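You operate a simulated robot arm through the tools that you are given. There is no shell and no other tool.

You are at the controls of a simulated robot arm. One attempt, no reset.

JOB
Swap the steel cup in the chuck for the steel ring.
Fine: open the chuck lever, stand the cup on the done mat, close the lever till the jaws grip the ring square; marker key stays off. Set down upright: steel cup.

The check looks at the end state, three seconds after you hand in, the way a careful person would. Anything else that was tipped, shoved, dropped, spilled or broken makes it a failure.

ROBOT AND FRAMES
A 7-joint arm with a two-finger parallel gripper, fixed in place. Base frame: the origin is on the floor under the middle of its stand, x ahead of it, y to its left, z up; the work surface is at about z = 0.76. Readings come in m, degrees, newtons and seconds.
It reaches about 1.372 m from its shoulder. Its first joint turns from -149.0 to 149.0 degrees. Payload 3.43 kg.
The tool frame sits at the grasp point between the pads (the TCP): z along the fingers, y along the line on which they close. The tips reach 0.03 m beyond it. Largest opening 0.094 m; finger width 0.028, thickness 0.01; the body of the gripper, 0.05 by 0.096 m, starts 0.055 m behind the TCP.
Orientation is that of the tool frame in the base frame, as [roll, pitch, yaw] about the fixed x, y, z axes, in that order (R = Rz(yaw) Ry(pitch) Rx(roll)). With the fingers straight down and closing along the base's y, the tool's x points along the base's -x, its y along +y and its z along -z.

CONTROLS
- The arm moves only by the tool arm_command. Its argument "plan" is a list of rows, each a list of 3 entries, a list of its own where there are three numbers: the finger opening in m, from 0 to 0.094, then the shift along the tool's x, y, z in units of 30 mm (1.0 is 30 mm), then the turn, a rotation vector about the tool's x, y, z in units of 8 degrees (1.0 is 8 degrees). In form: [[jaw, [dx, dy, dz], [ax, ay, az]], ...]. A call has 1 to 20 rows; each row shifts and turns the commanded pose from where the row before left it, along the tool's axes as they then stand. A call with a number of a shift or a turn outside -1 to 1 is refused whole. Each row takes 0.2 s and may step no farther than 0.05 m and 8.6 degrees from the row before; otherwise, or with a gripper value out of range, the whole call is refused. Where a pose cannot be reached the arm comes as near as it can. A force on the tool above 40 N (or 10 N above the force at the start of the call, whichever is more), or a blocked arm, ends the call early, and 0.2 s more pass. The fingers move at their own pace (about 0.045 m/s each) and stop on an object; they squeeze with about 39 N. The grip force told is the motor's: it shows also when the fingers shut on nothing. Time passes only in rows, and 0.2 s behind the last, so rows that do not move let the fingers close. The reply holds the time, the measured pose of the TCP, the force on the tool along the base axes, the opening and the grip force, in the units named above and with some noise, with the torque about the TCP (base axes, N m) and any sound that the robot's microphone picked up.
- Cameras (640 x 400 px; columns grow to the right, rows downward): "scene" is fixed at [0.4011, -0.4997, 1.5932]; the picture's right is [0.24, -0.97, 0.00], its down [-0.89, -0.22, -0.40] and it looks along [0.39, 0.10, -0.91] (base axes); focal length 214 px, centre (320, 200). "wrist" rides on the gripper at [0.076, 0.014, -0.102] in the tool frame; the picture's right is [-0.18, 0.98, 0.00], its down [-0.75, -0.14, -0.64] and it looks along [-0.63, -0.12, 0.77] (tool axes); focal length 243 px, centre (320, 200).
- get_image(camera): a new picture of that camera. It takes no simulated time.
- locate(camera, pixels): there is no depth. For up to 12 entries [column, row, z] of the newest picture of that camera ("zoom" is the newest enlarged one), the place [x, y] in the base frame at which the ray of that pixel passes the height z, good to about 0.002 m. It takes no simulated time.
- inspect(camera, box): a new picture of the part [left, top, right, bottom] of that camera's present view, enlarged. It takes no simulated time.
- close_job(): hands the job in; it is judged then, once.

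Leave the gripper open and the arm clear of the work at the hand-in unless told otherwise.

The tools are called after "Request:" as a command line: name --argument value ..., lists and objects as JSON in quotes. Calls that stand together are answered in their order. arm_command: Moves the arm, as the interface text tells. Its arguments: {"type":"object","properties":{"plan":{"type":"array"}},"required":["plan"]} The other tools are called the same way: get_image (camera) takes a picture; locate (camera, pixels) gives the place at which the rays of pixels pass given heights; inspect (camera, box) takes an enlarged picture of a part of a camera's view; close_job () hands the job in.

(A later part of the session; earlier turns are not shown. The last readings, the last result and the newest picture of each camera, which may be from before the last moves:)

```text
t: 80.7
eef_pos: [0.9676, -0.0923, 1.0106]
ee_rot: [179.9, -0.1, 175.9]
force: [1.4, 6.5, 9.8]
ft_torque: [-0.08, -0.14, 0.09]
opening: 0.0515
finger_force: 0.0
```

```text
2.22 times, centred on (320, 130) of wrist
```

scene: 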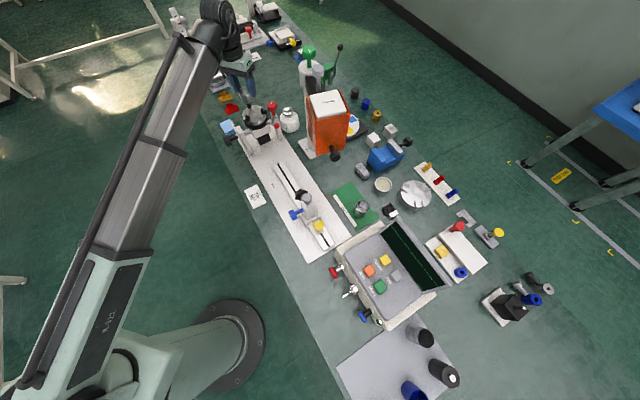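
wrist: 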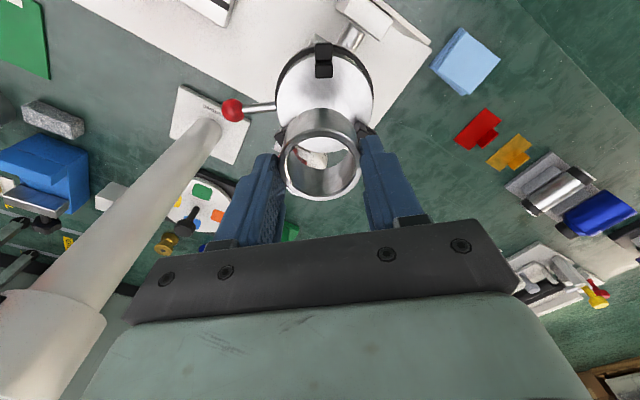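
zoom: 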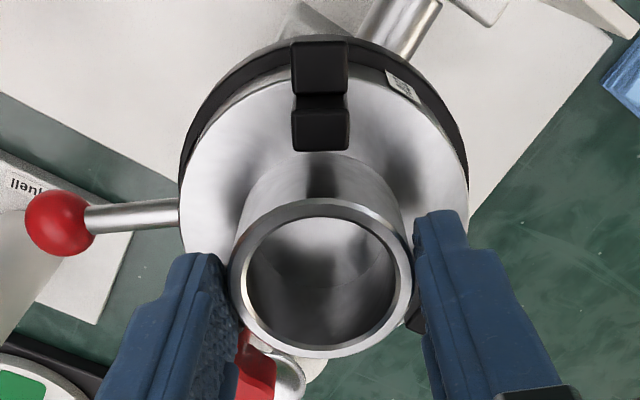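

The opening stopped at 51.5 mm because the -y finger touches the jaw at 286°, at about 6 N. The ring itself is free with about 3 mm of slack, so I'll lift straight up slowly.

Request:
arm_command --plan '[[0.0515, [0, 0, -0.1], [0, 0, 0]], [0.0515, [0, 0, -0.15], [0, 0, 0]], [0.0515, [0, 0, -0.2], [0, 0, 0]], [0.0515, [0, 0, 0], [0, 0, 0]]]'

Request:
inspect --camera "scene" --box '[240, 97, 288, 127]'

Request:
inspect --camera "wrist" --box '[240, 40, 400, 220]'

```text
t: 81.7
eef_pos: [0.9685, -0.0935, 1.0229]
ee_rot: [180.0, -0.1, 176.0]
force: [-0.5, 0.0, -0.2]
ft_torque: [-0.01, 0.05, -0.02]
opening: 0.0515
finger_force: 0.0
```

```text
13.33 times, centred on (264, 112) of scene
```

zoom: 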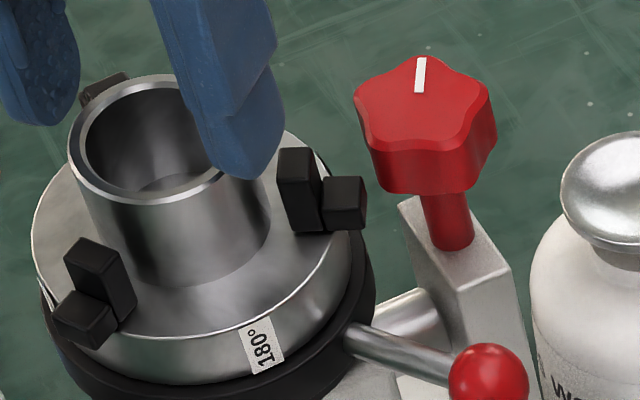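

```text
2.22 times, centred on (320, 130) of wrist
```

zoom: 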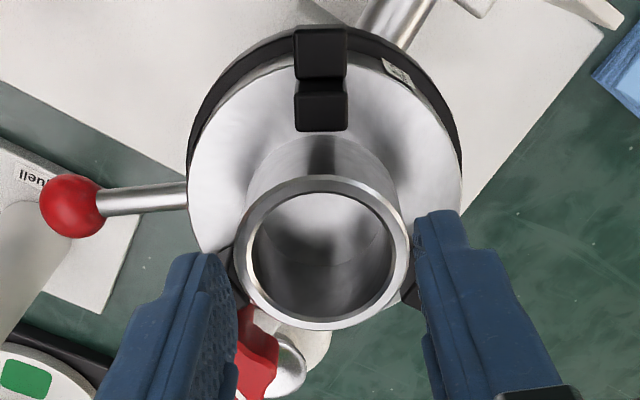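

The ring stays on the face and the fingers are clear. I'll rise, then turn to the lever-side view to check the ring's seating and the room around the ball for closing the lever.

Request:
arm_command --plan '[[0.0515, [0, 0, -0.6], [0, 0, 0]], [0.0515, [0, 0, -0.8], [0, 0, 0]], [0.06, [0, 0, -0.8], [0, 0, 0]], [0.08, [0, 0, -0.8], [0, 0, 0]], [0.094, [0, 0, -0.6], [0, 0, 0]], [0.094, [0, 0, 0], [0, 0, -0.96]], [0.094, [0, 0, 0], [0, 0, -0.96]], [0.094, [0, 0, 0], [0, 0, -0.96]], [0.094, [0, 0, 0], [0, 0, -0.96]], [0.094, [0, 0, 0], [0, 0, -0.96]], [0.094, [0, 0, 0], [0, 0, -0.96]], [0.094, [0, 0, 0], [0, 0, -0.96]], [0.094, [0.7, 0, 0], [0, 0, 0]], [0.094, [0.7, 0, 0], [0, 0, 0]], [0.094, [0.7, 0, 0], [0, 0, 0]], [0.094, [0.7, 0, 0], [0, 0, 0]], [0.094, [0, 0, 0], [0, 0, 0]]]'

Request:
get_image --camera "wrist"

Request:
inspect --camera "scene" --box '[240, 97, 288, 127]'

```text
t: 85.3
eef_pos: [0.9139, -0.1555, 1.1323]
ee_rot: [179.9, -0.1, -130.4]
force: [-0.3, -0.8, 0.4]
ft_torque: [0.03, 0.03, 0.01]
opening: 0.0941
finger_force: 0.0
```

```text
taken
```

wrist: 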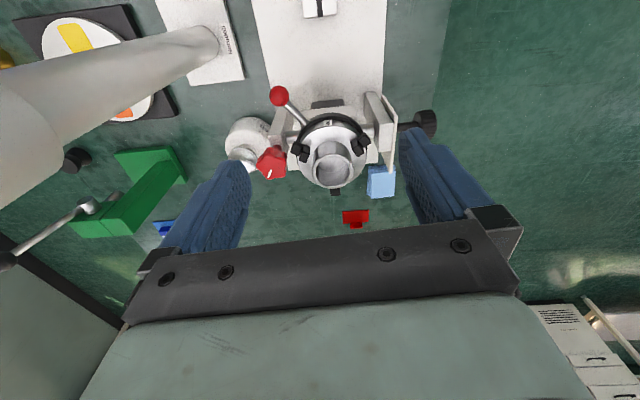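

```text
13.33 times, centred on (264, 112) of scene
```

zoom: 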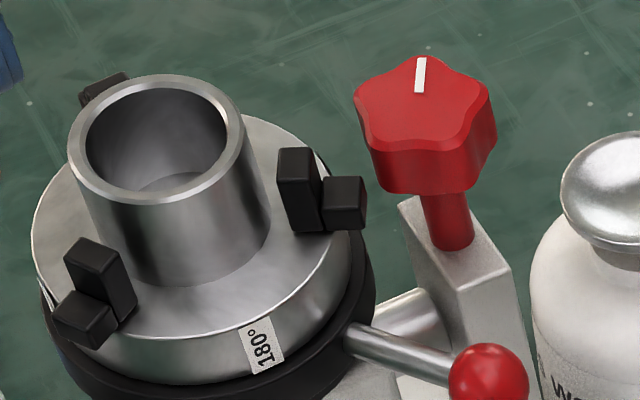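

Request:
inspect --camera "wrist" --box '[250, 75, 410, 200]'

Request:
inspect --camera "wrist" --box '[250, 75, 330, 145]'

Request:
inspect --camera "scene" --box '[255, 110, 303, 150]'

```text
3.20 times, centred on (330, 138) of wrist
```

zoom: 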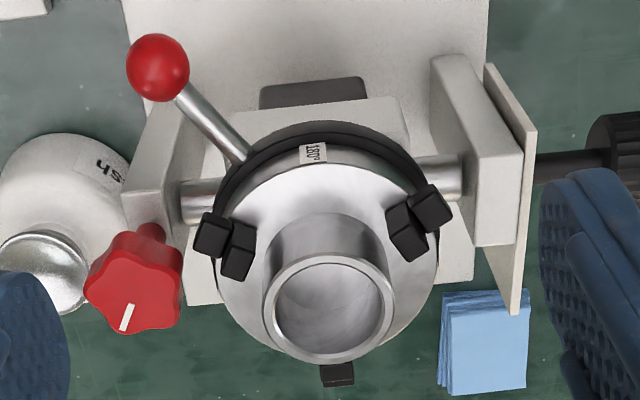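

```text
5.71 times, centred on (290, 110) of wrist
```

zoom: 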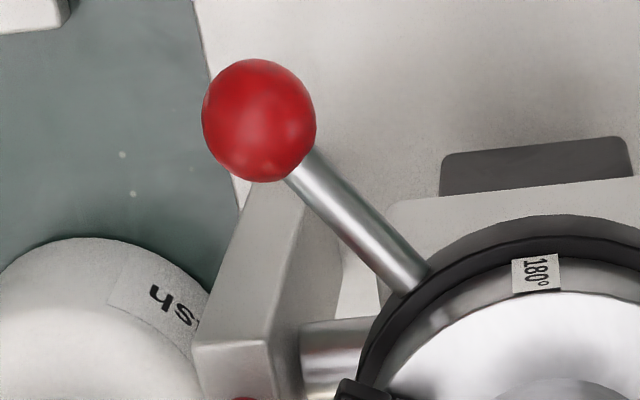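

```text
10.00 times, centred on (279, 130) of scene
```

zoom: 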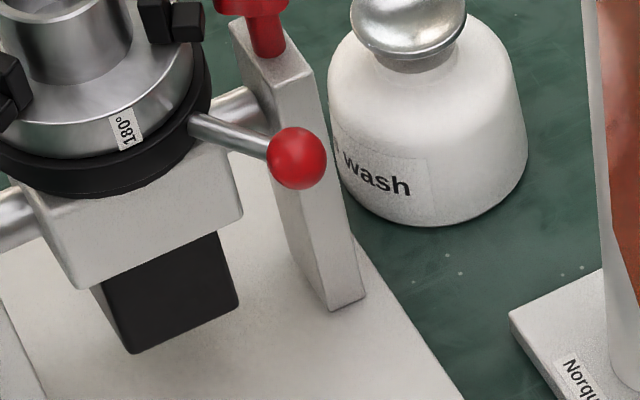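

Request:
inspect --camera "wrist" --box '[250, 75, 330, 145]'

Request:
locate --camera "zoom" --pixels '[[195, 345, 0.95], [270, 343, 0.95], [195, 345, 0.97], [270, 343, 0.97], [258, 120, 0.934], [245, 185, 0.78], [320, 192, 0.78], [410, 285, 0.925]]'

Request:
locate --camera "scene" --pixels '[[280.1, 141.2, 0.78], [283.5, 140, 0.78], [273.5, 117.5, 0.95], [273.5, 117.5, 0.97]]'

```text
5.71 times, centred on (290, 110) of wrist
```

zoom: 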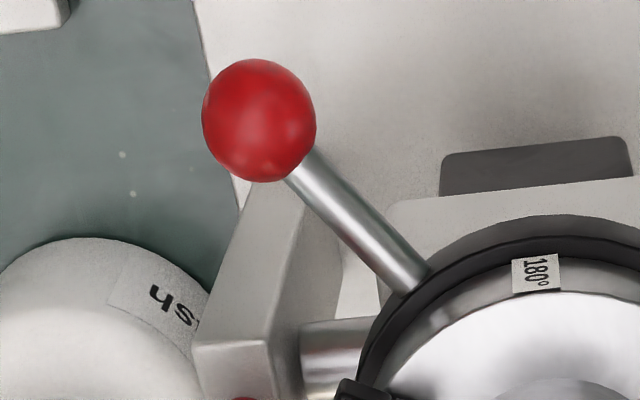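

```text
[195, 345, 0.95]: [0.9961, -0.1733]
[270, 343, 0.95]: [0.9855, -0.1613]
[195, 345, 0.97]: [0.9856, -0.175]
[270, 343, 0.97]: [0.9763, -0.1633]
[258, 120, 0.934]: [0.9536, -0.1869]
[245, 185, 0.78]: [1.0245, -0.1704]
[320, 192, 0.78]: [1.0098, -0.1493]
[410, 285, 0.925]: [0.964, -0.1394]
```

```text
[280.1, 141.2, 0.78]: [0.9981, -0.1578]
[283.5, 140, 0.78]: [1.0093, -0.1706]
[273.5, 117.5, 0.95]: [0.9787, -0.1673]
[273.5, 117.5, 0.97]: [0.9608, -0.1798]
```

The post is well behind the ball, with its front face about 5 cm back, so there's room to straddle the ball. The ring sits flat on the face between the open jaws. I'll move over the ball at (0.953, -0.187) with the fingers 60 mm apart, staying clear of the column, and come down around it.

Request:
arm_command --plan '[[0.06, [0, -0.5, 0], [0, 0, 0]], [0.06, [0, -0.6, 0], [0, 0, 0]], [0.06, [0, -0.57, 0], [0, 0, 0]], [0.06, [0, 0, 0.5], [0, 0, 0]], [0.06, [0, 0, 0.8], [0, 0, 0]], [0.06, [0, 0, 0.9], [0, 0, 0]], [0.06, [0, 0, 0.9], [0, 0, 0]], [0.06, [0, 0, 0.9], [0, 0, 0]], [0.06, [0, 0, 0], [0, 0, 0]]]'

Request:
get_image --camera "wrist"

Request:
inspect --camera "scene" --box '[220, 40, 360, 160]'

```text
t: 87.3
eef_pos: [0.9506, -0.1905, 1.0128]
ee_rot: [179.9, 0.0, -130.5]
force: [-0.2, -0.6, -0.5]
ft_torque: [-0.04, -0.01, -0.02]
opening: 0.0598
finger_force: 0.1
```

```text
taken
```

wrist: 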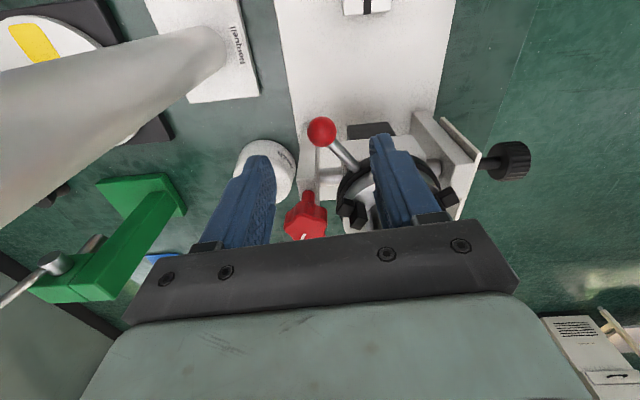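

```text
3.33 times, centred on (290, 100) of scene
```

zoom: 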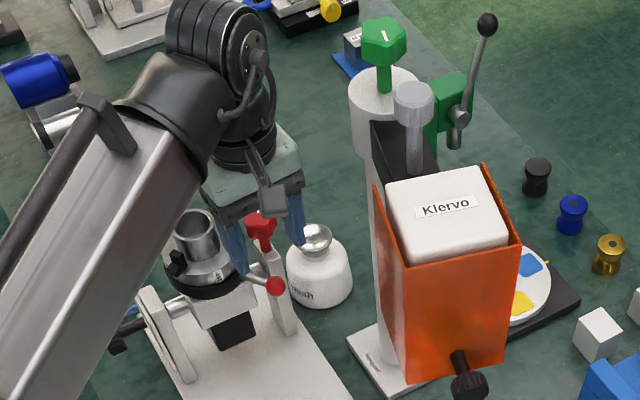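

Request:
locate --camera "wrist" --pixels '[[321, 131, 0.934], [247, 190, 0.8], [247, 190, 0.85], [270, 142, 0.8], [293, 180, 0.85]]'

Request:
locate --camera "scene" --pixels '[[290, 131, 0.77], [290, 122, 0.82], [282, 122, 0.8], [299, 121, 0.8], [291, 110, 0.89]]'

```text
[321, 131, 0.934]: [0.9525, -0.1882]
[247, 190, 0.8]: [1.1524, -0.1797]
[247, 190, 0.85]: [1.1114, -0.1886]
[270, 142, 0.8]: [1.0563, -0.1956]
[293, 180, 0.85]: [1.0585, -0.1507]
```

```text
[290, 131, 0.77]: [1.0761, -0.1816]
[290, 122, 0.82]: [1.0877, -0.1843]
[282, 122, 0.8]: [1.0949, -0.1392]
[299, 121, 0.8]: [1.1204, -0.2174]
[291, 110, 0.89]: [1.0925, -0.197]
```

The ball is at (0.9525, -0.188), centred between the fingers to within 3 mm. Descending around it now, then narrowing to 34 mm.

Request:
arm_command --plan '[[0.06, [0, 0, 0.6], [0, 0, 0]], [0.06, [0, 0, 0.7], [0, 0, 0]], [0.06, [0, 0, 0.6], [0, 0, 0]], [0.06, [0, 0, 0.45], [0, 0, 0]], [0.045, [0, 0, 0], [0, 0, 0]], [0.034, [0, 0, 0], [0, 0, 0]], [0.034, [0, 0, 0], [0, 0, 0]]]'

Request:
get_image --camera "wrist"

```text
t: 88.9
eef_pos: [0.9511, -0.1883, 0.9439]
ee_rot: [179.9, 0.0, -130.4]
force: [0.5, 0.4, -0.3]
ft_torque: [0.03, -0.03, 0.0]
opening: 0.0339
finger_force: 0.1
```

```text
taken
```

wrist: 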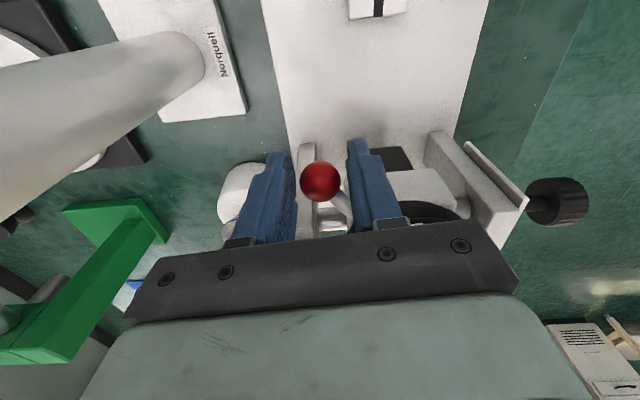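

The ball sits between the fingers with no contact force. Now I'll push the lever clockwise along its arc in 4° steps, first about 16°.

Request:
arm_command --plan '[[0.034, [0.05, 0.16, 0], [0, 0, 0]], [0.034, [0.104, 0.197, 0], [0, 0, 0]], [0.034, [0.104, 0.197, 0], [0, 0, 0]], [0.034, [0.075, 0.209, 0], [0, 0, 0]], [0.034, [0.075, 0.209, 0], [0, 0, 0]]]'

Request:
get_image --camera "wrist"

```text
t: 90.1
eef_pos: [0.921, -0.1793, 0.9416]
ee_rot: [179.8, 0.0, -130.4]
force: [2.6, -5.7, -0.2]
ft_torque: [-0.02, -0.03, -0.09]
opening: 0.0369
finger_force: 2.9
```

```text
taken
```

wrist: 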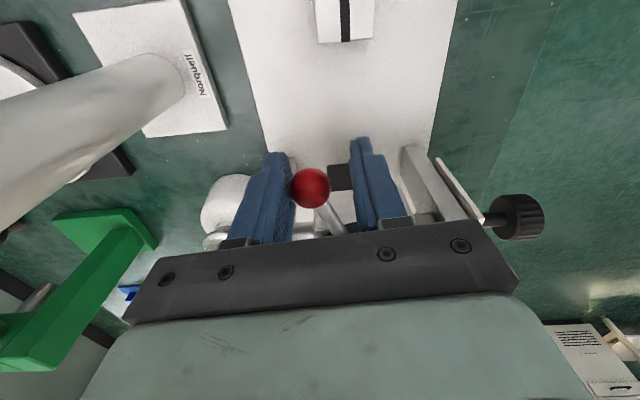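

Request:
locate --camera "wrist" --pixels '[[310, 188, 0.934]]'

Request:
arm_command --plan '[[0.034, [0.047, 0.217, 0], [0, 0, 0]], [0.034, [0.047, 0.217, 0], [0, 0, 0]]]'

Request:
get_image --camera "wrist"

```text
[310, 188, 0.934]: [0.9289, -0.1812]
```

```text
t: 90.7
eef_pos: [0.9097, -0.1733, 0.9416]
ee_rot: [179.9, 0.0, -130.3]
force: [3.1, -5.1, 0.3]
ft_torque: [-0.06, -0.03, -0.07]
opening: 0.037
finger_force: 3.1
```

```text
taken
```

wrist: 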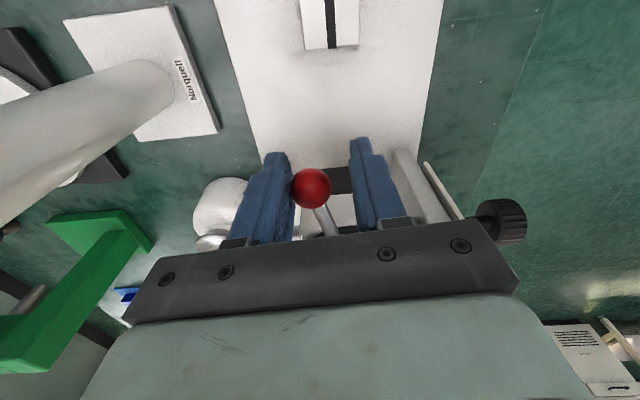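

The lever is following, now at about 239°, against a steady 6 N of friction. I'll continue in smaller steps and watch for the rise that means the jaws are gripping.

Request:
arm_command --plan '[[0.034, [0.02, 0.11, 0], [0, 0, 0]], [0.034, [0.02, 0.11, 0], [0, 0, 0]], [0.034, [0.01, 0.11, 0], [0, 0, 0]]]'

Request:
get_image --camera "wrist"

```text
t: 91.5
eef_pos: [0.9017, -0.1695, 0.9409]
ee_rot: [179.9, 0.0, -130.5]
force: [3.2, -2.9, 1.5]
ft_torque: [-0.05, -0.02, -0.05]
opening: 0.0366
finger_force: 2.1
```

```text
taken
```

wrist: 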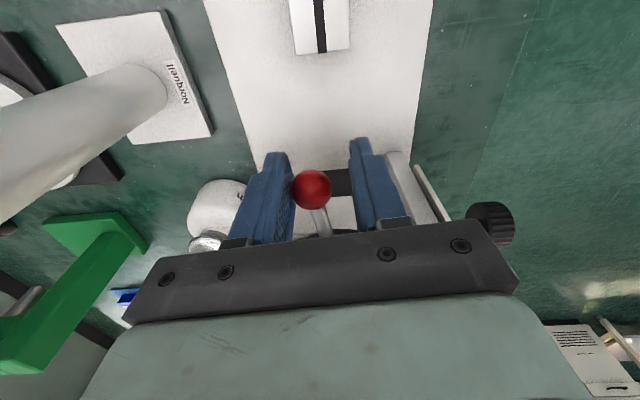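

Request:
locate --camera "wrist" --pixels '[[311, 189, 0.934]]'

Request:
arm_command --plan '[[0.034, [0.01, 0.1, 0], [0, 0, 0]], [0.034, [0, 0.1, 0], [0, 0, 0]]]'

Request:
get_image --camera "wrist"

```text
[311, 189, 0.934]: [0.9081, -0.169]
```

```text
t: 92.1
eef_pos: [0.8978, -0.1638, 0.9399]
ee_rot: [179.9, -0.1, -130.5]
force: [2.7, -3.1, 3.4]
ft_torque: [-0.08, -0.07, -0.06]
opening: 0.0366
finger_force: 2.6
```

```text
taken
```

wrist: 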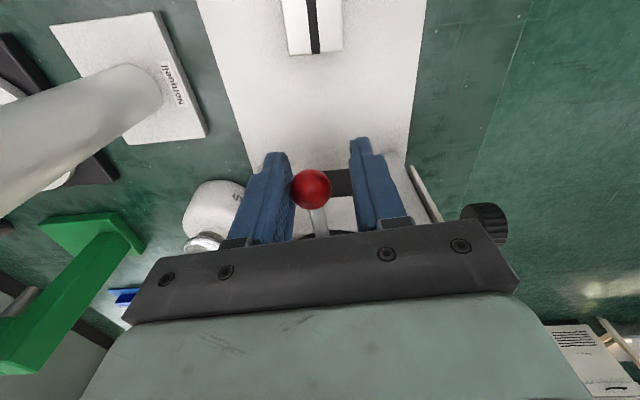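

The ball was at 232° before that and is now at about 229°, the angle at which it held the cup. The force hasn't risen yet, so I'll keep going in small steps.

Request:
locate --camera "wrist" --pixels '[[311, 190, 0.934]]'

Request:
arm_command --plan '[[0.034, [0, 0.08, 0], [0, 0, 0]], [0.034, [0, 0.08, 0], [0, 0, 0]]]'

Request:
get_image --camera "wrist"

```text
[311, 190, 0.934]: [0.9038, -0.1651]
```

```text
t: 92.7
eef_pos: [0.8931, -0.161, 0.9408]
ee_rot: [179.9, 0.0, -130.3]
force: [8.1, -1.7, 2.8]
ft_torque: [-0.13, -0.06, -0.03]
opening: 0.0379
finger_force: 3.6
```

```text
taken
```

wrist: 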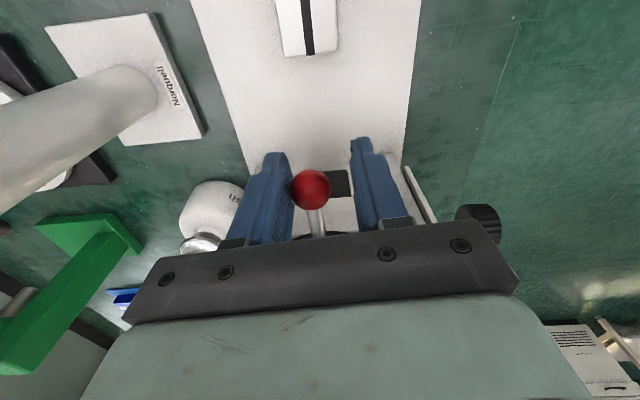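

The force is rising now to about 8 N, so the jaws have started to grip. I'll check the ball's position and push a bit more.

Request:
locate --camera "wrist" --pixels '[[311, 190, 0.934]]'

Request:
arm_command --plan '[[0.034, [0, 0.06, 0], [0, 0, 0]], [0.034, [0, 0.06, 0], [0, 0, 0]]]'

Request:
get_image --camera "wrist"

```text
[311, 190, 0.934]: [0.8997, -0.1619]
```

```text
t: 93.3
eef_pos: [0.8899, -0.1604, 0.9406]
ee_rot: [179.9, 0.0, -130.3]
force: [7.0, -2.6, 1.3]
ft_torque: [-0.1, -0.04, -0.05]
opening: 0.0376
finger_force: 2.6
```

```text
taken
```

wrist: 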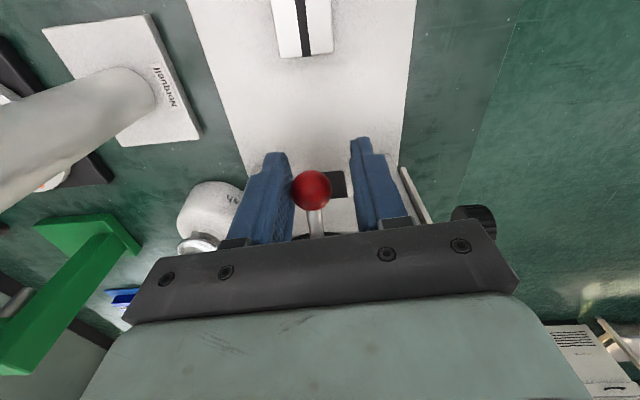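

The lever is now at about 224° and still moving at 7 N. Rather than guess, I'll open the fingers, rise and look at the jaws.

Request:
arm_command --plan '[[0.05, [0, -0.05, 0], [0, 0, 0]], [0.06, [0, 0, 0], [0, 0, 0]], [0.06, [0, 0, -0.8], [0, 0, 0]], [0.06, [0, 0, -0.9], [0, 0, 0]], [0.06, [0, 0, -1], [0, 0, 0]], [0.06, [0, 0, -1], [0, 0, 0]], [0.08, [0, 0, -1], [0, 0, 0]], [0.094, [0, 0, -1], [0, 0, 0]], [0.094, [0, 0, -0.6], [0, 0, 0]], [0.094, [0, 0, 0], [0, 0, 0]]]'

Request:
inspect --camera "wrist" --box '[280, 60, 400, 180]'

Request:
inspect --camera "scene" --box '[240, 97, 288, 127]'

```text
t: 95.5
eef_pos: [0.8911, -0.1627, 1.1292]
ee_rot: [179.9, -0.1, -130.4]
force: [0.7, 0.0, 0.1]
ft_torque: [0.03, 0.0, -0.03]
opening: 0.0939
finger_force: 0.0
```

```text
3.33 times, centred on (340, 120) of wrist
```

zoom: 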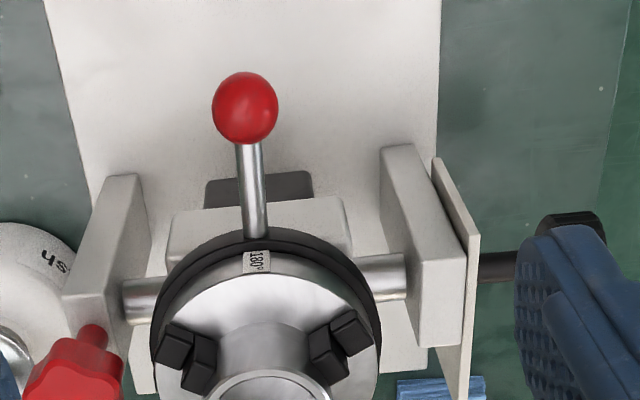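

```text
13.33 times, centred on (264, 112) of scene
```

zoom: 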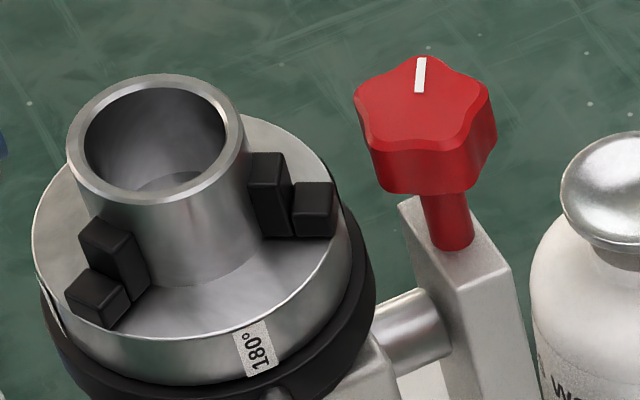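

The jaws look closed in on the ring. I'll zoom in on each jaw's contact.

Request:
inspect --camera "wrist" --box '[280, 140, 320, 180]'

Request:
inspect --camera "wrist" --box '[320, 140, 360, 180]'

Request:
inspect --camera "scene" --box '[243, 100, 267, 120]'

Request:
get_image --camera "wrist"

```text
10.00 times, centred on (300, 160) of wrist
```

zoom: 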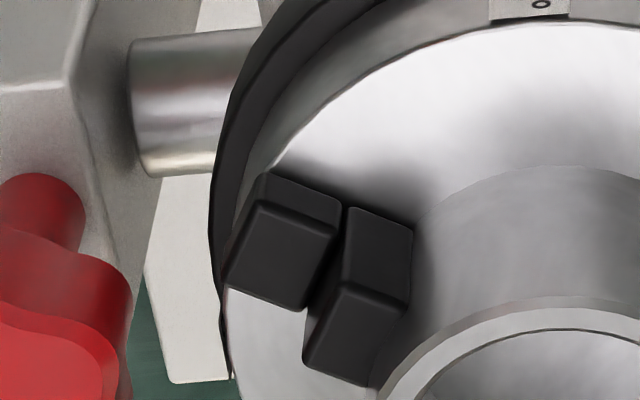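

```text
10.00 times, centred on (340, 160) of wrist
```

zoom: 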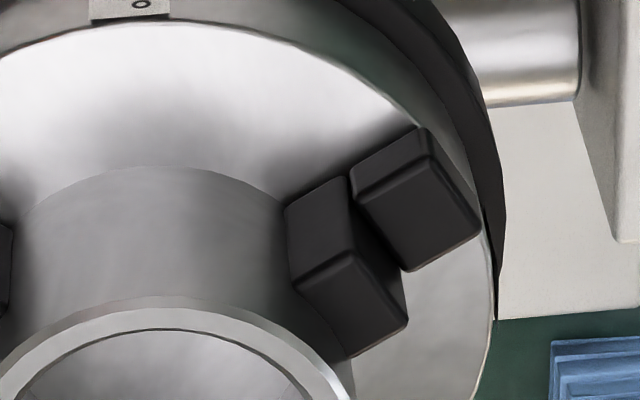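

```text
16.00 times, centred on (255, 110) of scene
```

zoom: 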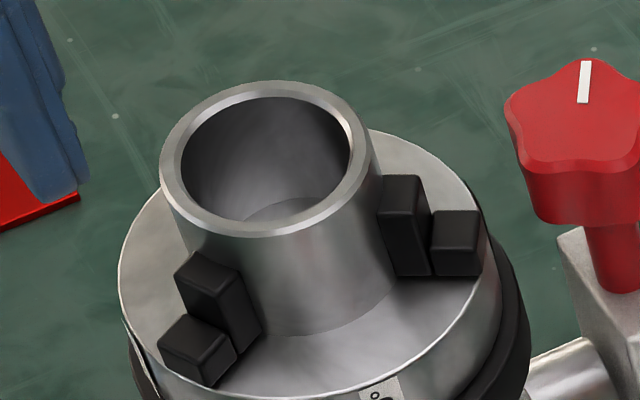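

```text
taken
```

wrist: 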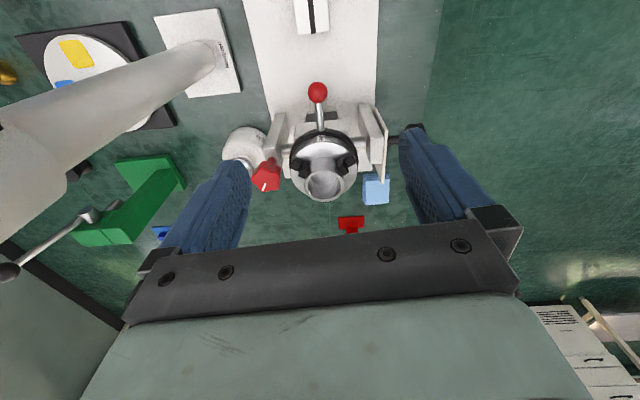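

Two jaws look to be against the ring, but the third (46°) is hidden behind it. I'll move the camera nearly straight above the chuck, with the fingertips at 1.10, well above the ring, to see all three.

Request:
arm_command --plan '[[0.094, [-0.45, -0.08, 0], [0, 0, 0]], [0.094, [-0.82, -0.152, 0], [0, 0, 0]], [0.094, [-0.82, -0.152, 0], [0, 0, 0]], [0.094, [-0.82, -0.152, 0], [0, 0, 0]], [0.094, [-0.82, -0.152, 0], [0, 0, 0]], [0.094, [-0.82, -0.152, 0], [0, 0, 0]], [0.094, [-0.4, -0.08, 0], [0, 0, 0]], [0.094, [0, 0, 0], [0, 0, 0]]]'

Request:
get_image --camera "wrist"

Request:
inspect --camera "wrist" --box '[260, 0, 380, 100]'

```text
t: 97.3
eef_pos: [1.0091, -0.0643, 1.1309]
ee_rot: [179.9, -0.1, -130.5]
force: [-0.7, 0.7, -0.3]
ft_torque: [0.02, 0.02, -0.02]
opening: 0.0938
finger_force: 0.0
```

```text
taken
```

wrist: 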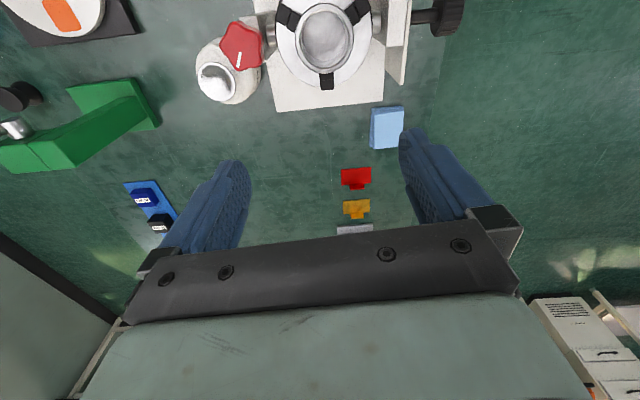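

```text
4.00 times, centred on (320, 50) of wrist
```

zoom: 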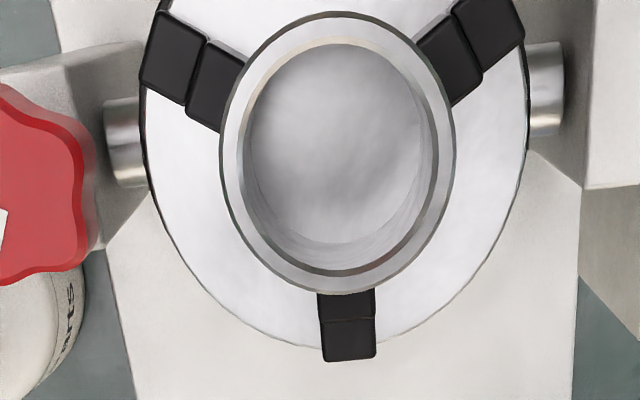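

All three jaws now show and appear to meet the ring. I'll zoom into each contact.

Request:
inspect --camera "wrist" --box '[310, 60, 350, 95]'

Request:
inspect --camera "wrist" --box '[270, 0, 310, 40]'

Request:
inspect --camera "wrist" --box '[335, 0, 375, 40]'

```text
11.43 times, centred on (330, 78) of wrist
```

zoom: 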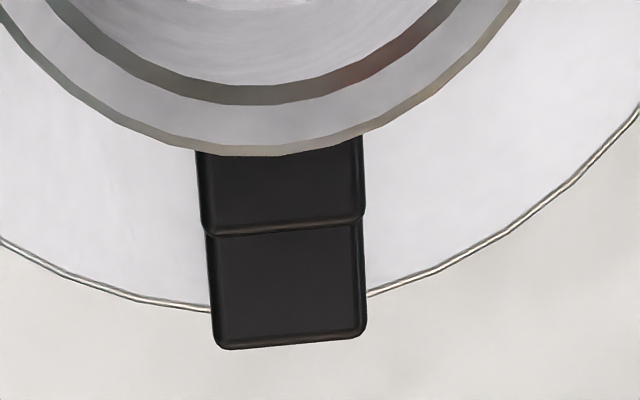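

```text
10.00 times, centred on (290, 20) of wrist
```

zoom: 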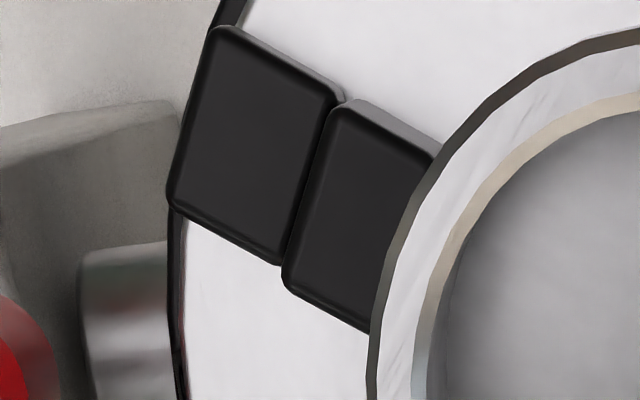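

```text
10.00 times, centred on (355, 20) of wrist
```

zoom: 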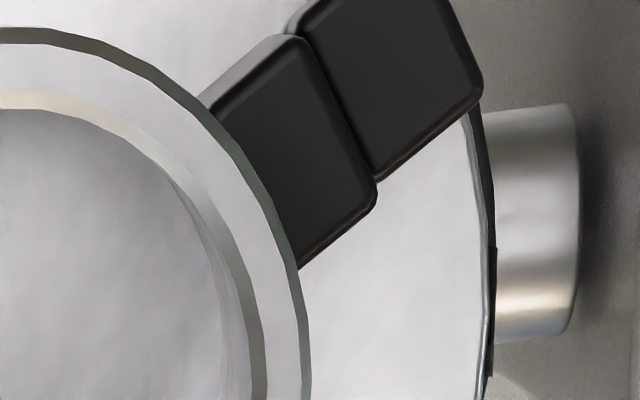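

Request:
inspect --camera "scene" --box '[240, 105, 288, 145]'

```text
10.00 times, centred on (264, 125) of scene
```

zoom: 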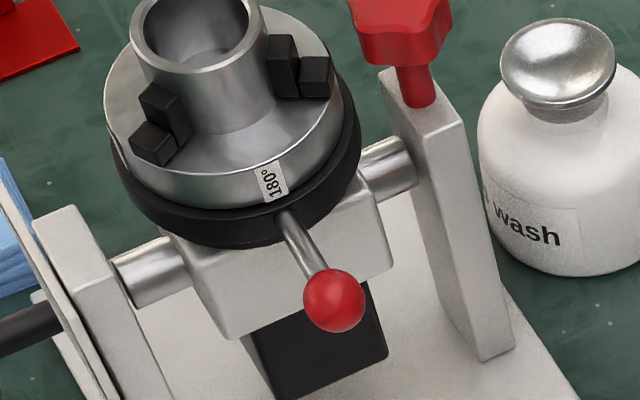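

Request:
locate --camera "zoom" --pixels '[[334, 301, 0.934], [197, 35, 0.988], [270, 182, 0.95]]'

Request:
inspect --camera "scene" --box '[240, 95, 276, 120]'

```text
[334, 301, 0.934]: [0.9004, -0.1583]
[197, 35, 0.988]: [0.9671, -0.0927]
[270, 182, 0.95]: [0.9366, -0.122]
```

```text
16.00 times, centred on (258, 108) of scene
```

zoom: 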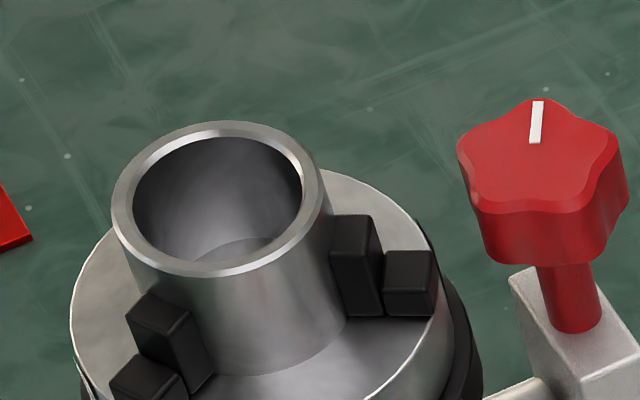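

The ring top centre is at (0.967, -0.0927), right on the chuck axis, and the ring stands square. The lever is at 224.4°. To make sure it's a firm grip, I'll come down with closed fingers on the far (counter-clockwise) side of the ball and push clockwise until it clearly resists.

Request:
arm_command --plan '[[0.05, [0.45, -0.02, 0], [0, 0, 0]], [0.0, [0.815, -0.047, 0], [0, 0, 0]], [0.0, [0.815, -0.047, 0], [0, 0, 0]], [0.0, [0.815, -0.047, 0], [0, 0, 0]], [0.0, [0.815, -0.047, 0], [0, 0, 0]], [0.0, [0.815, -0.047, 0], [0, 0, 0]], [0.0, [0.365, -0.03, 0], [0, 0, 0]], [0.0, [0, 0, 0.6], [0, 0, 0]], [0.0, [0, 0, 0.9], [0, 0, 0]], [0.0, [0, 0, 0.9], [0, 0, 0]], [0.0, [0, 0, 0.9], [0, 0, 0]], [0.0, [0, 0, 0.9], [0, 0, 0]], [0.0, [0, 0, 0.6], [0, 0, 0]], [0.0, [0, 0, 0], [0, 0, 0]]]'

Request:
get_image --camera "wrist"

```text
t: 100.3
eef_pos: [0.9203, -0.1822, 0.9857]
ee_rot: [179.8, -0.1, -130.3]
force: [0.7, 0.6, 1.1]
ft_torque: [0.02, 0.01, 0.0]
opening: 0.0
finger_force: 32.5
```

```text
taken
```

wrist: 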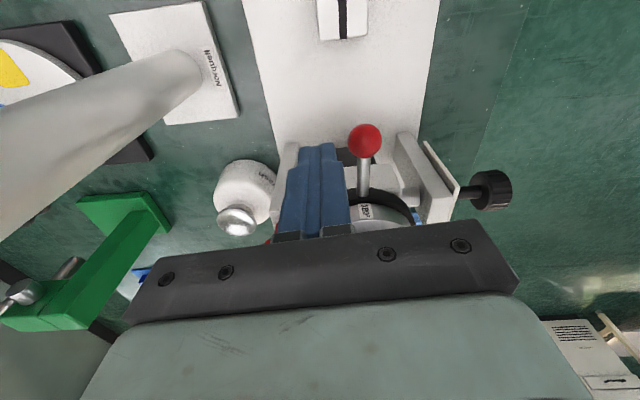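

The closed fingers are on the counter-clockwise side of the ball at (365,140), with a few millimetres' gap. I'll go down the last 44 mm.

Request:
locate --camera "wrist" --pixels '[[365, 140, 0.934]]'

Request:
arm_command --plan '[[0.0, [0, 0, 0.6], [0, 0, 0]], [0.0, [0, 0, 0.5], [0, 0, 0]], [0.0, [0, 0, 0.38], [0, 0, 0]], [0.0, [0, 0, 0], [0, 0, 0]]]'

Request:
get_image --camera "wrist"

```text
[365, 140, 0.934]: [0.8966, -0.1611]
```

```text
t: 101.3
eef_pos: [0.9217, -0.1823, 0.9428]
ee_rot: [179.9, 0.0, -130.4]
force: [0.0, 1.1, 0.2]
ft_torque: [0.02, -0.02, 0.01]
opening: 0.0001
finger_force: 32.9
```

```text
taken
```

wrist: 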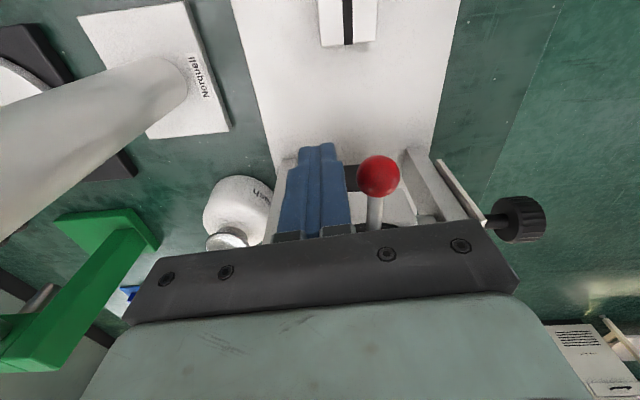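

The gap to the ball is about 10 mm. I'll close it, then push in 1.2 mm steps while reading the force.

Request:
arm_command --plan '[[0.0, [0, 0.14, 0], [0, 0, 0]], [0.0, [0, 0.14, 0], [0, 0, 0]], [0.0, [0, 0.05, 0], [0, 0, 0]], [0.0, [0, 0, 0], [0, 0, 0]]]'

Request:
get_image --camera "wrist"

```text
t: 102.3
eef_pos: [0.9125, -0.1768, 0.9416]
ee_rot: [179.9, 0.0, -130.4]
force: [2.1, -3.1, 1.1]
ft_torque: [0.01, 0.02, -0.01]
opening: 0.0002
finger_force: 33.4
```

```text
taken
```

wrist: 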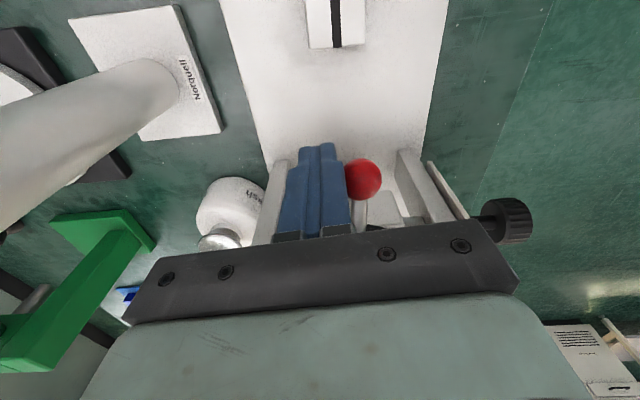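

Contact, at about 3.7 N. Pushing on in small steps.

Request:
arm_command --plan '[[0.0, [0, 0.04, 0], [0, 0, 0]], [0.0, [0, 0.04, 0], [0, 0, 0]], [0.0, [0, 0, 0], [0, 0, 0]]]'

Request:
get_image --camera "wrist"

```text
t: 103.1
eef_pos: [0.9106, -0.1752, 0.9419]
ee_rot: [179.8, 0.0, -130.3]
force: [5.9, -5.4, 7.8]
ft_torque: [0.05, 0.04, -0.03]
opening: 0.0002
finger_force: 33.4
```

```text
taken
```

wrist: 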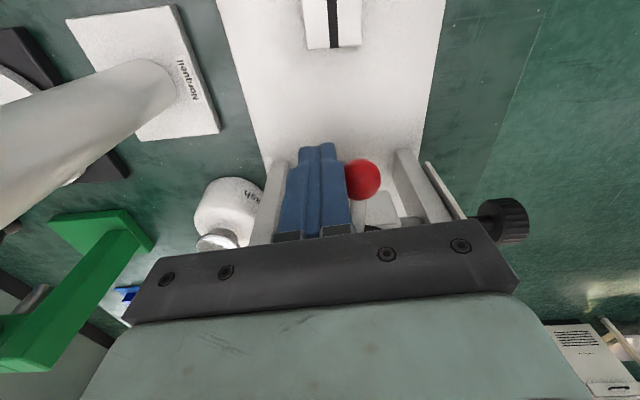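

Request:
locate --camera "wrist" --pixels '[[363, 180, 0.934]]'

Request:
arm_command --plan '[[0.0, [0, 0.04, 0], [0, 0, 0]], [0.0, [0, 0.04, 0], [0, 0, 0]], [0.0, [0, 0, 0], [0, 0, 0]]]'

Request:
get_image --camera "wrist"

```text
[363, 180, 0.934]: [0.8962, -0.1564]
```

```text
t: 103.9
eef_pos: [0.9078, -0.1732, 0.9421]
ee_rot: [179.9, -0.1, -130.4]
force: [7.6, -7.3, 4.4]
ft_torque: [-0.01, -0.03, -0.08]
opening: 0.0
finger_force: 32.5
```

```text
taken
```

wrist: 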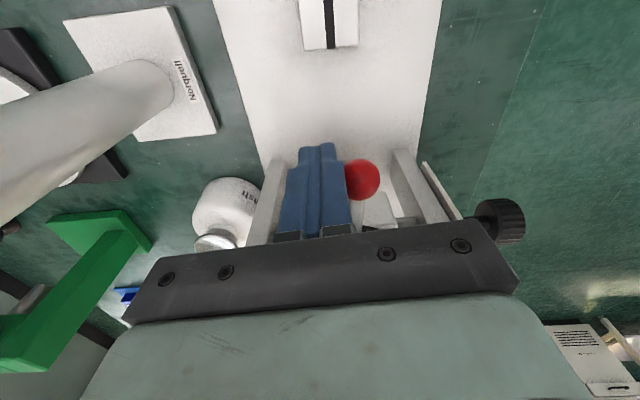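

The push force is building (4, then 8, then 10.5 N), which is the jaws squeezing the ring. Two more small steps.

Request:
arm_command --plan '[[0.0, [0, 0.04, 0], [0, 0, 0]], [0.0, [0, 0.04, 0], [0, 0, 0]], [0.0, [0, 0, 0], [0, 0, 0]]]'

Request:
get_image --camera "wrist"

```text
t: 104.7
eef_pos: [0.9072, -0.1706, 0.9417]
ee_rot: [179.9, -0.1, -130.4]
force: [7.1, -9.3, 1.5]
ft_torque: [-0.03, -0.03, -0.09]
opening: 0.0
finger_force: 33.2
```

```text
taken
```

wrist: 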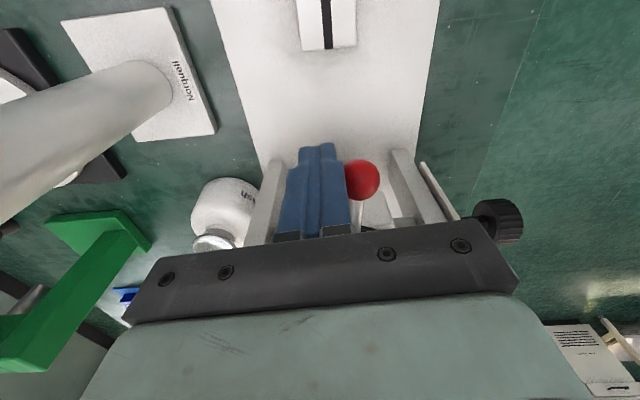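

Request:
locate --camera "wrist" --pixels '[[362, 180, 0.934]]'

Request:
inspect --camera "scene" --box '[225, 85, 305, 145]'

```text
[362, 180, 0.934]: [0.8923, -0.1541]
```

```text
6.67 times, centred on (265, 115) of scene
```

zoom: 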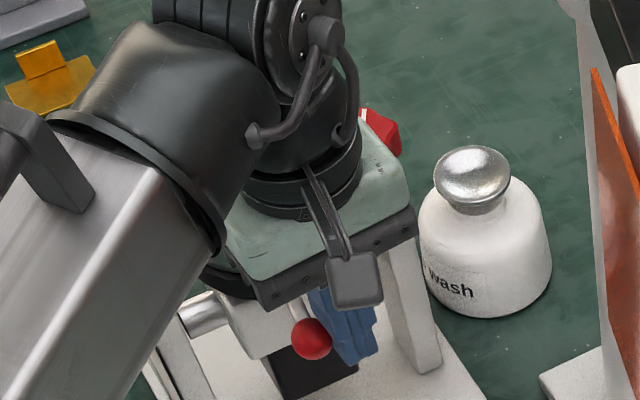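

The lever is now at 219°, pushed with 12 N. I'll back off and look again from above to compare the jaws and ring with the previous picture.

Request:
arm_command --plan '[[0.0, [0, -0.2, 0], [0, 0, 0]], [0.0, [0, -0.1, -0.6], [0, 0, 0]], [0.0, [0, 0, -0.9], [0, 0, 0]], [0.0, [0, 0, -0.9], [0, 0, 0]], [0.0, [0, 0, -0.9], [0, 0, 0]], [0.0, [0, 0, -0.9], [0, 0, 0]], [0.04, [0, 0, -0.9], [0, 0, 0]], [0.08, [0, 0, -0.9], [0, 0, 0]], [0.094, [0, 0, -0.3], [0, 0, 0]], [0.094, [-0.75, 0.05, 0], [0, 0, 0]], [0.094, [-0.75, 0.05, 0], [0, 0, 0]], [0.094, [-0.75, 0.05, 0], [0, 0, 0]], [0.094, [-0.75, 0.05, 0], [0, 0, 0]], [0.094, [-0.75, 0.05, 0], [0, 0, 0]], [0.094, [-0.75, 0.05, 0], [0, 0, 0]], [0.094, [-0.5, 0.0, 0], [0, 0, 0]], [0.094, [0, 0, 0], [0, 0, 0]]]'

Request:
inspect --camera "wrist" --box '[260, 0, 380, 100]'

Request:
inspect --camera "scene" --box '[240, 105, 288, 145]'

Request:
inspect --camera "scene" --box '[240, 95, 276, 120]'

```text
t: 108.3
eef_pos: [1.0037, -0.0561, 1.1295]
ee_rot: [179.8, 0.0, -130.4]
force: [-0.1, 0.2, -0.4]
ft_torque: [0.01, -0.01, -0.04]
opening: 0.0938
finger_force: 0.0
```

```text
4.00 times, centred on (320, 50) of wrist
```

zoom: 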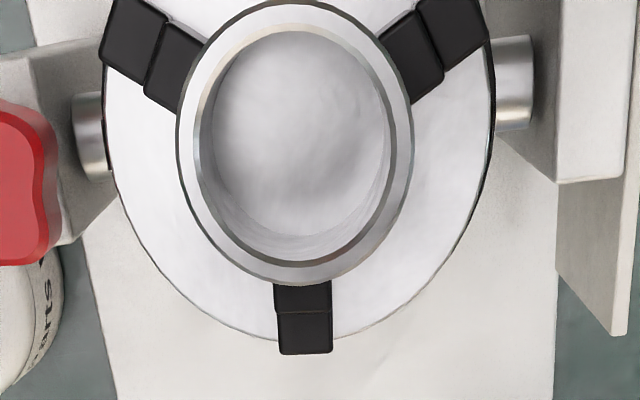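

```text
10.00 times, centred on (264, 125) of scene
```

zoom: 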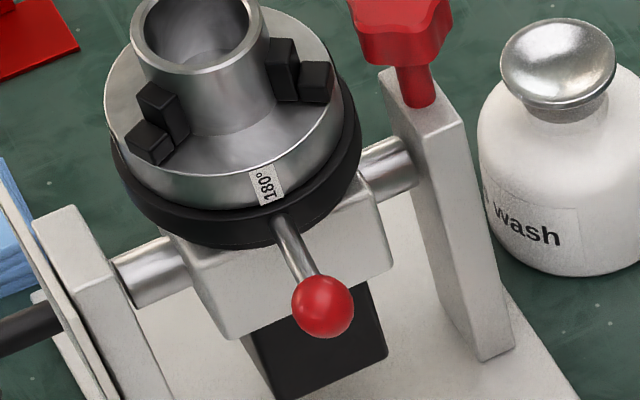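

```text
16.00 times, centred on (258, 108) of scene
```

zoom: 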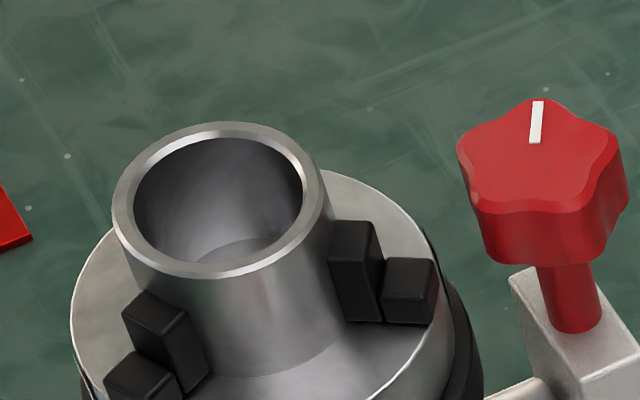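

The ring stays centred and square. Comparing with the earlier picture, the jaws closed a fraction of a millimetre and the whole chuck turned about 2° with the lever. That means the jaws are clamped on the ring and carrying torque. I'll zoom into the contacts once more.

Request:
inspect --camera "wrist" --box '[270, 0, 300, 30]'

Request:
inspect --camera "wrist" --box '[328, 0, 358, 30]'

Request:
inspect --camera "wrist" --box '[300, 60, 330, 90]'

Request:
inspect --camera "scene" --box '[244, 106, 268, 122]'

```text
13.33 times, centred on (285, 15) of wrist
```

zoom: 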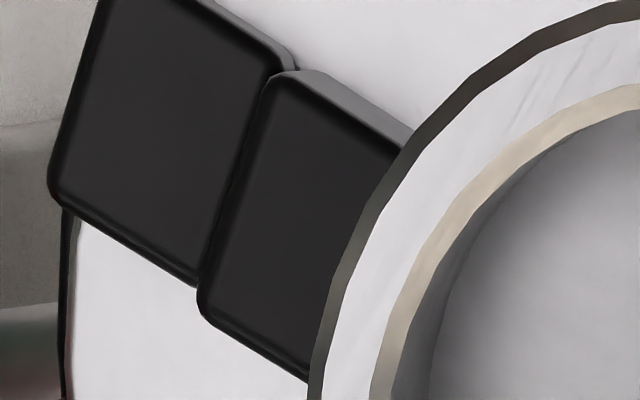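

```text
13.33 times, centred on (343, 15) of wrist
```

zoom: 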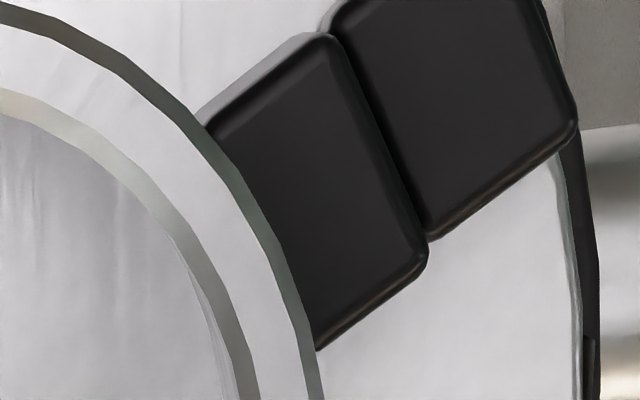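

```text
13.33 times, centred on (315, 75) of wrist
```

zoom: 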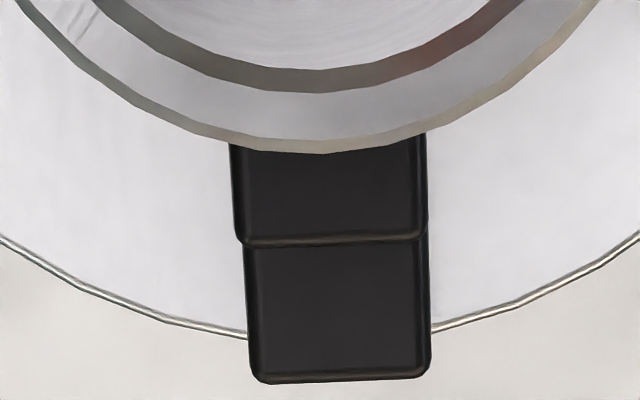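

```text
16.00 times, centred on (256, 114) of scene
```

zoom: 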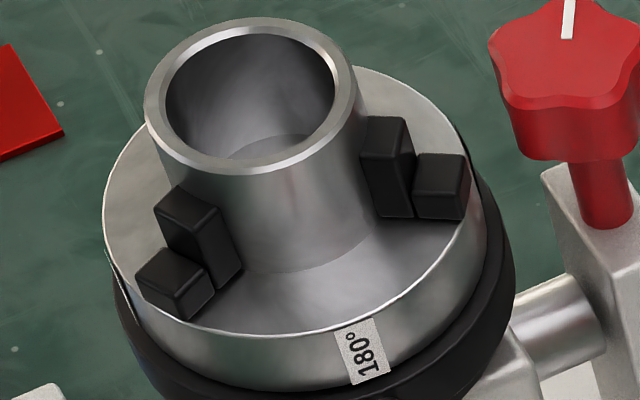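

To be sure of the grip rather than trust the pictures alone, I'll measure the jaw positions by locating the step line between the inner and outer jaw blocks, which was at radius ≈43 mm when open.

Request:
inspect --camera "wrist" --box '[300, 60, 330, 90]'

Request:
locate --camera "zoom" --pixels '[[333, 240, 0.98], [330, 150, 0.988], [340, 380, 0.97], [320, 60, 0.988]]'

Request:
inspect --camera "wrist" --box '[270, 0, 300, 30]'

Request:
locate --camera "zoom" --pixels '[[240, 180, 0.98], [370, 250, 0.988]]'

Request:
inspect --camera "wrist" --box '[328, 0, 358, 30]'

Request:
locate --camera "zoom" --pixels '[[380, 140, 0.98], [250, 210, 0.988]]'

```text
13.33 times, centred on (315, 75) of wrist
```

zoom: 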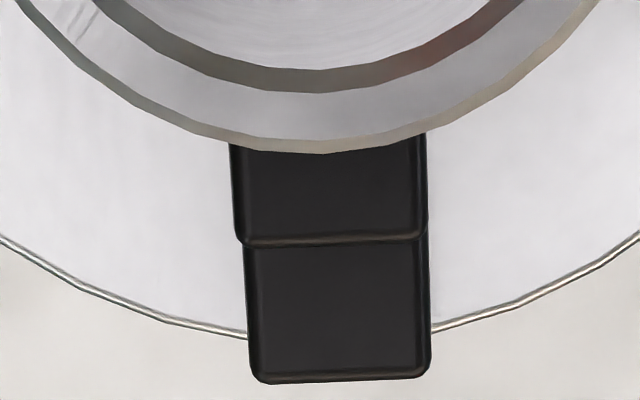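

```text
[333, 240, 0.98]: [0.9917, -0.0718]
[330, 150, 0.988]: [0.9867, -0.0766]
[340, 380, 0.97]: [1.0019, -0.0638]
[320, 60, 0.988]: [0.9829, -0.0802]
```

```text
13.33 times, centred on (285, 15) of wrist
```

zoom: 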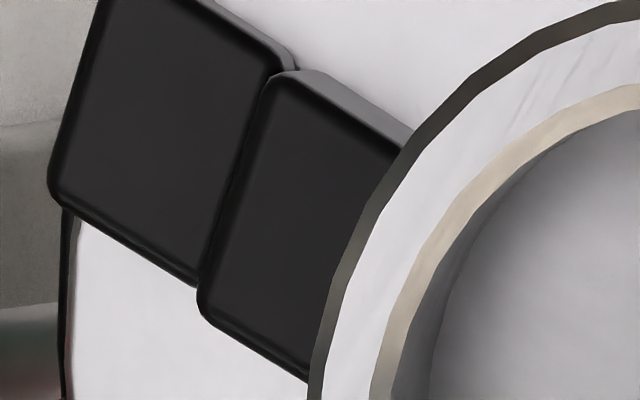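

```text
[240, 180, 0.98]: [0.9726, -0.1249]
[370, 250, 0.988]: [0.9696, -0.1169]
```

```text
13.33 times, centred on (343, 15) of wrist
```

zoom: 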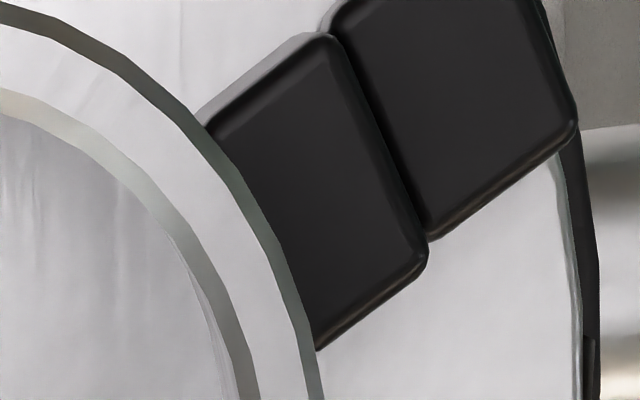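

```text
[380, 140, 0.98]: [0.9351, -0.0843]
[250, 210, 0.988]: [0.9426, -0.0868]
```

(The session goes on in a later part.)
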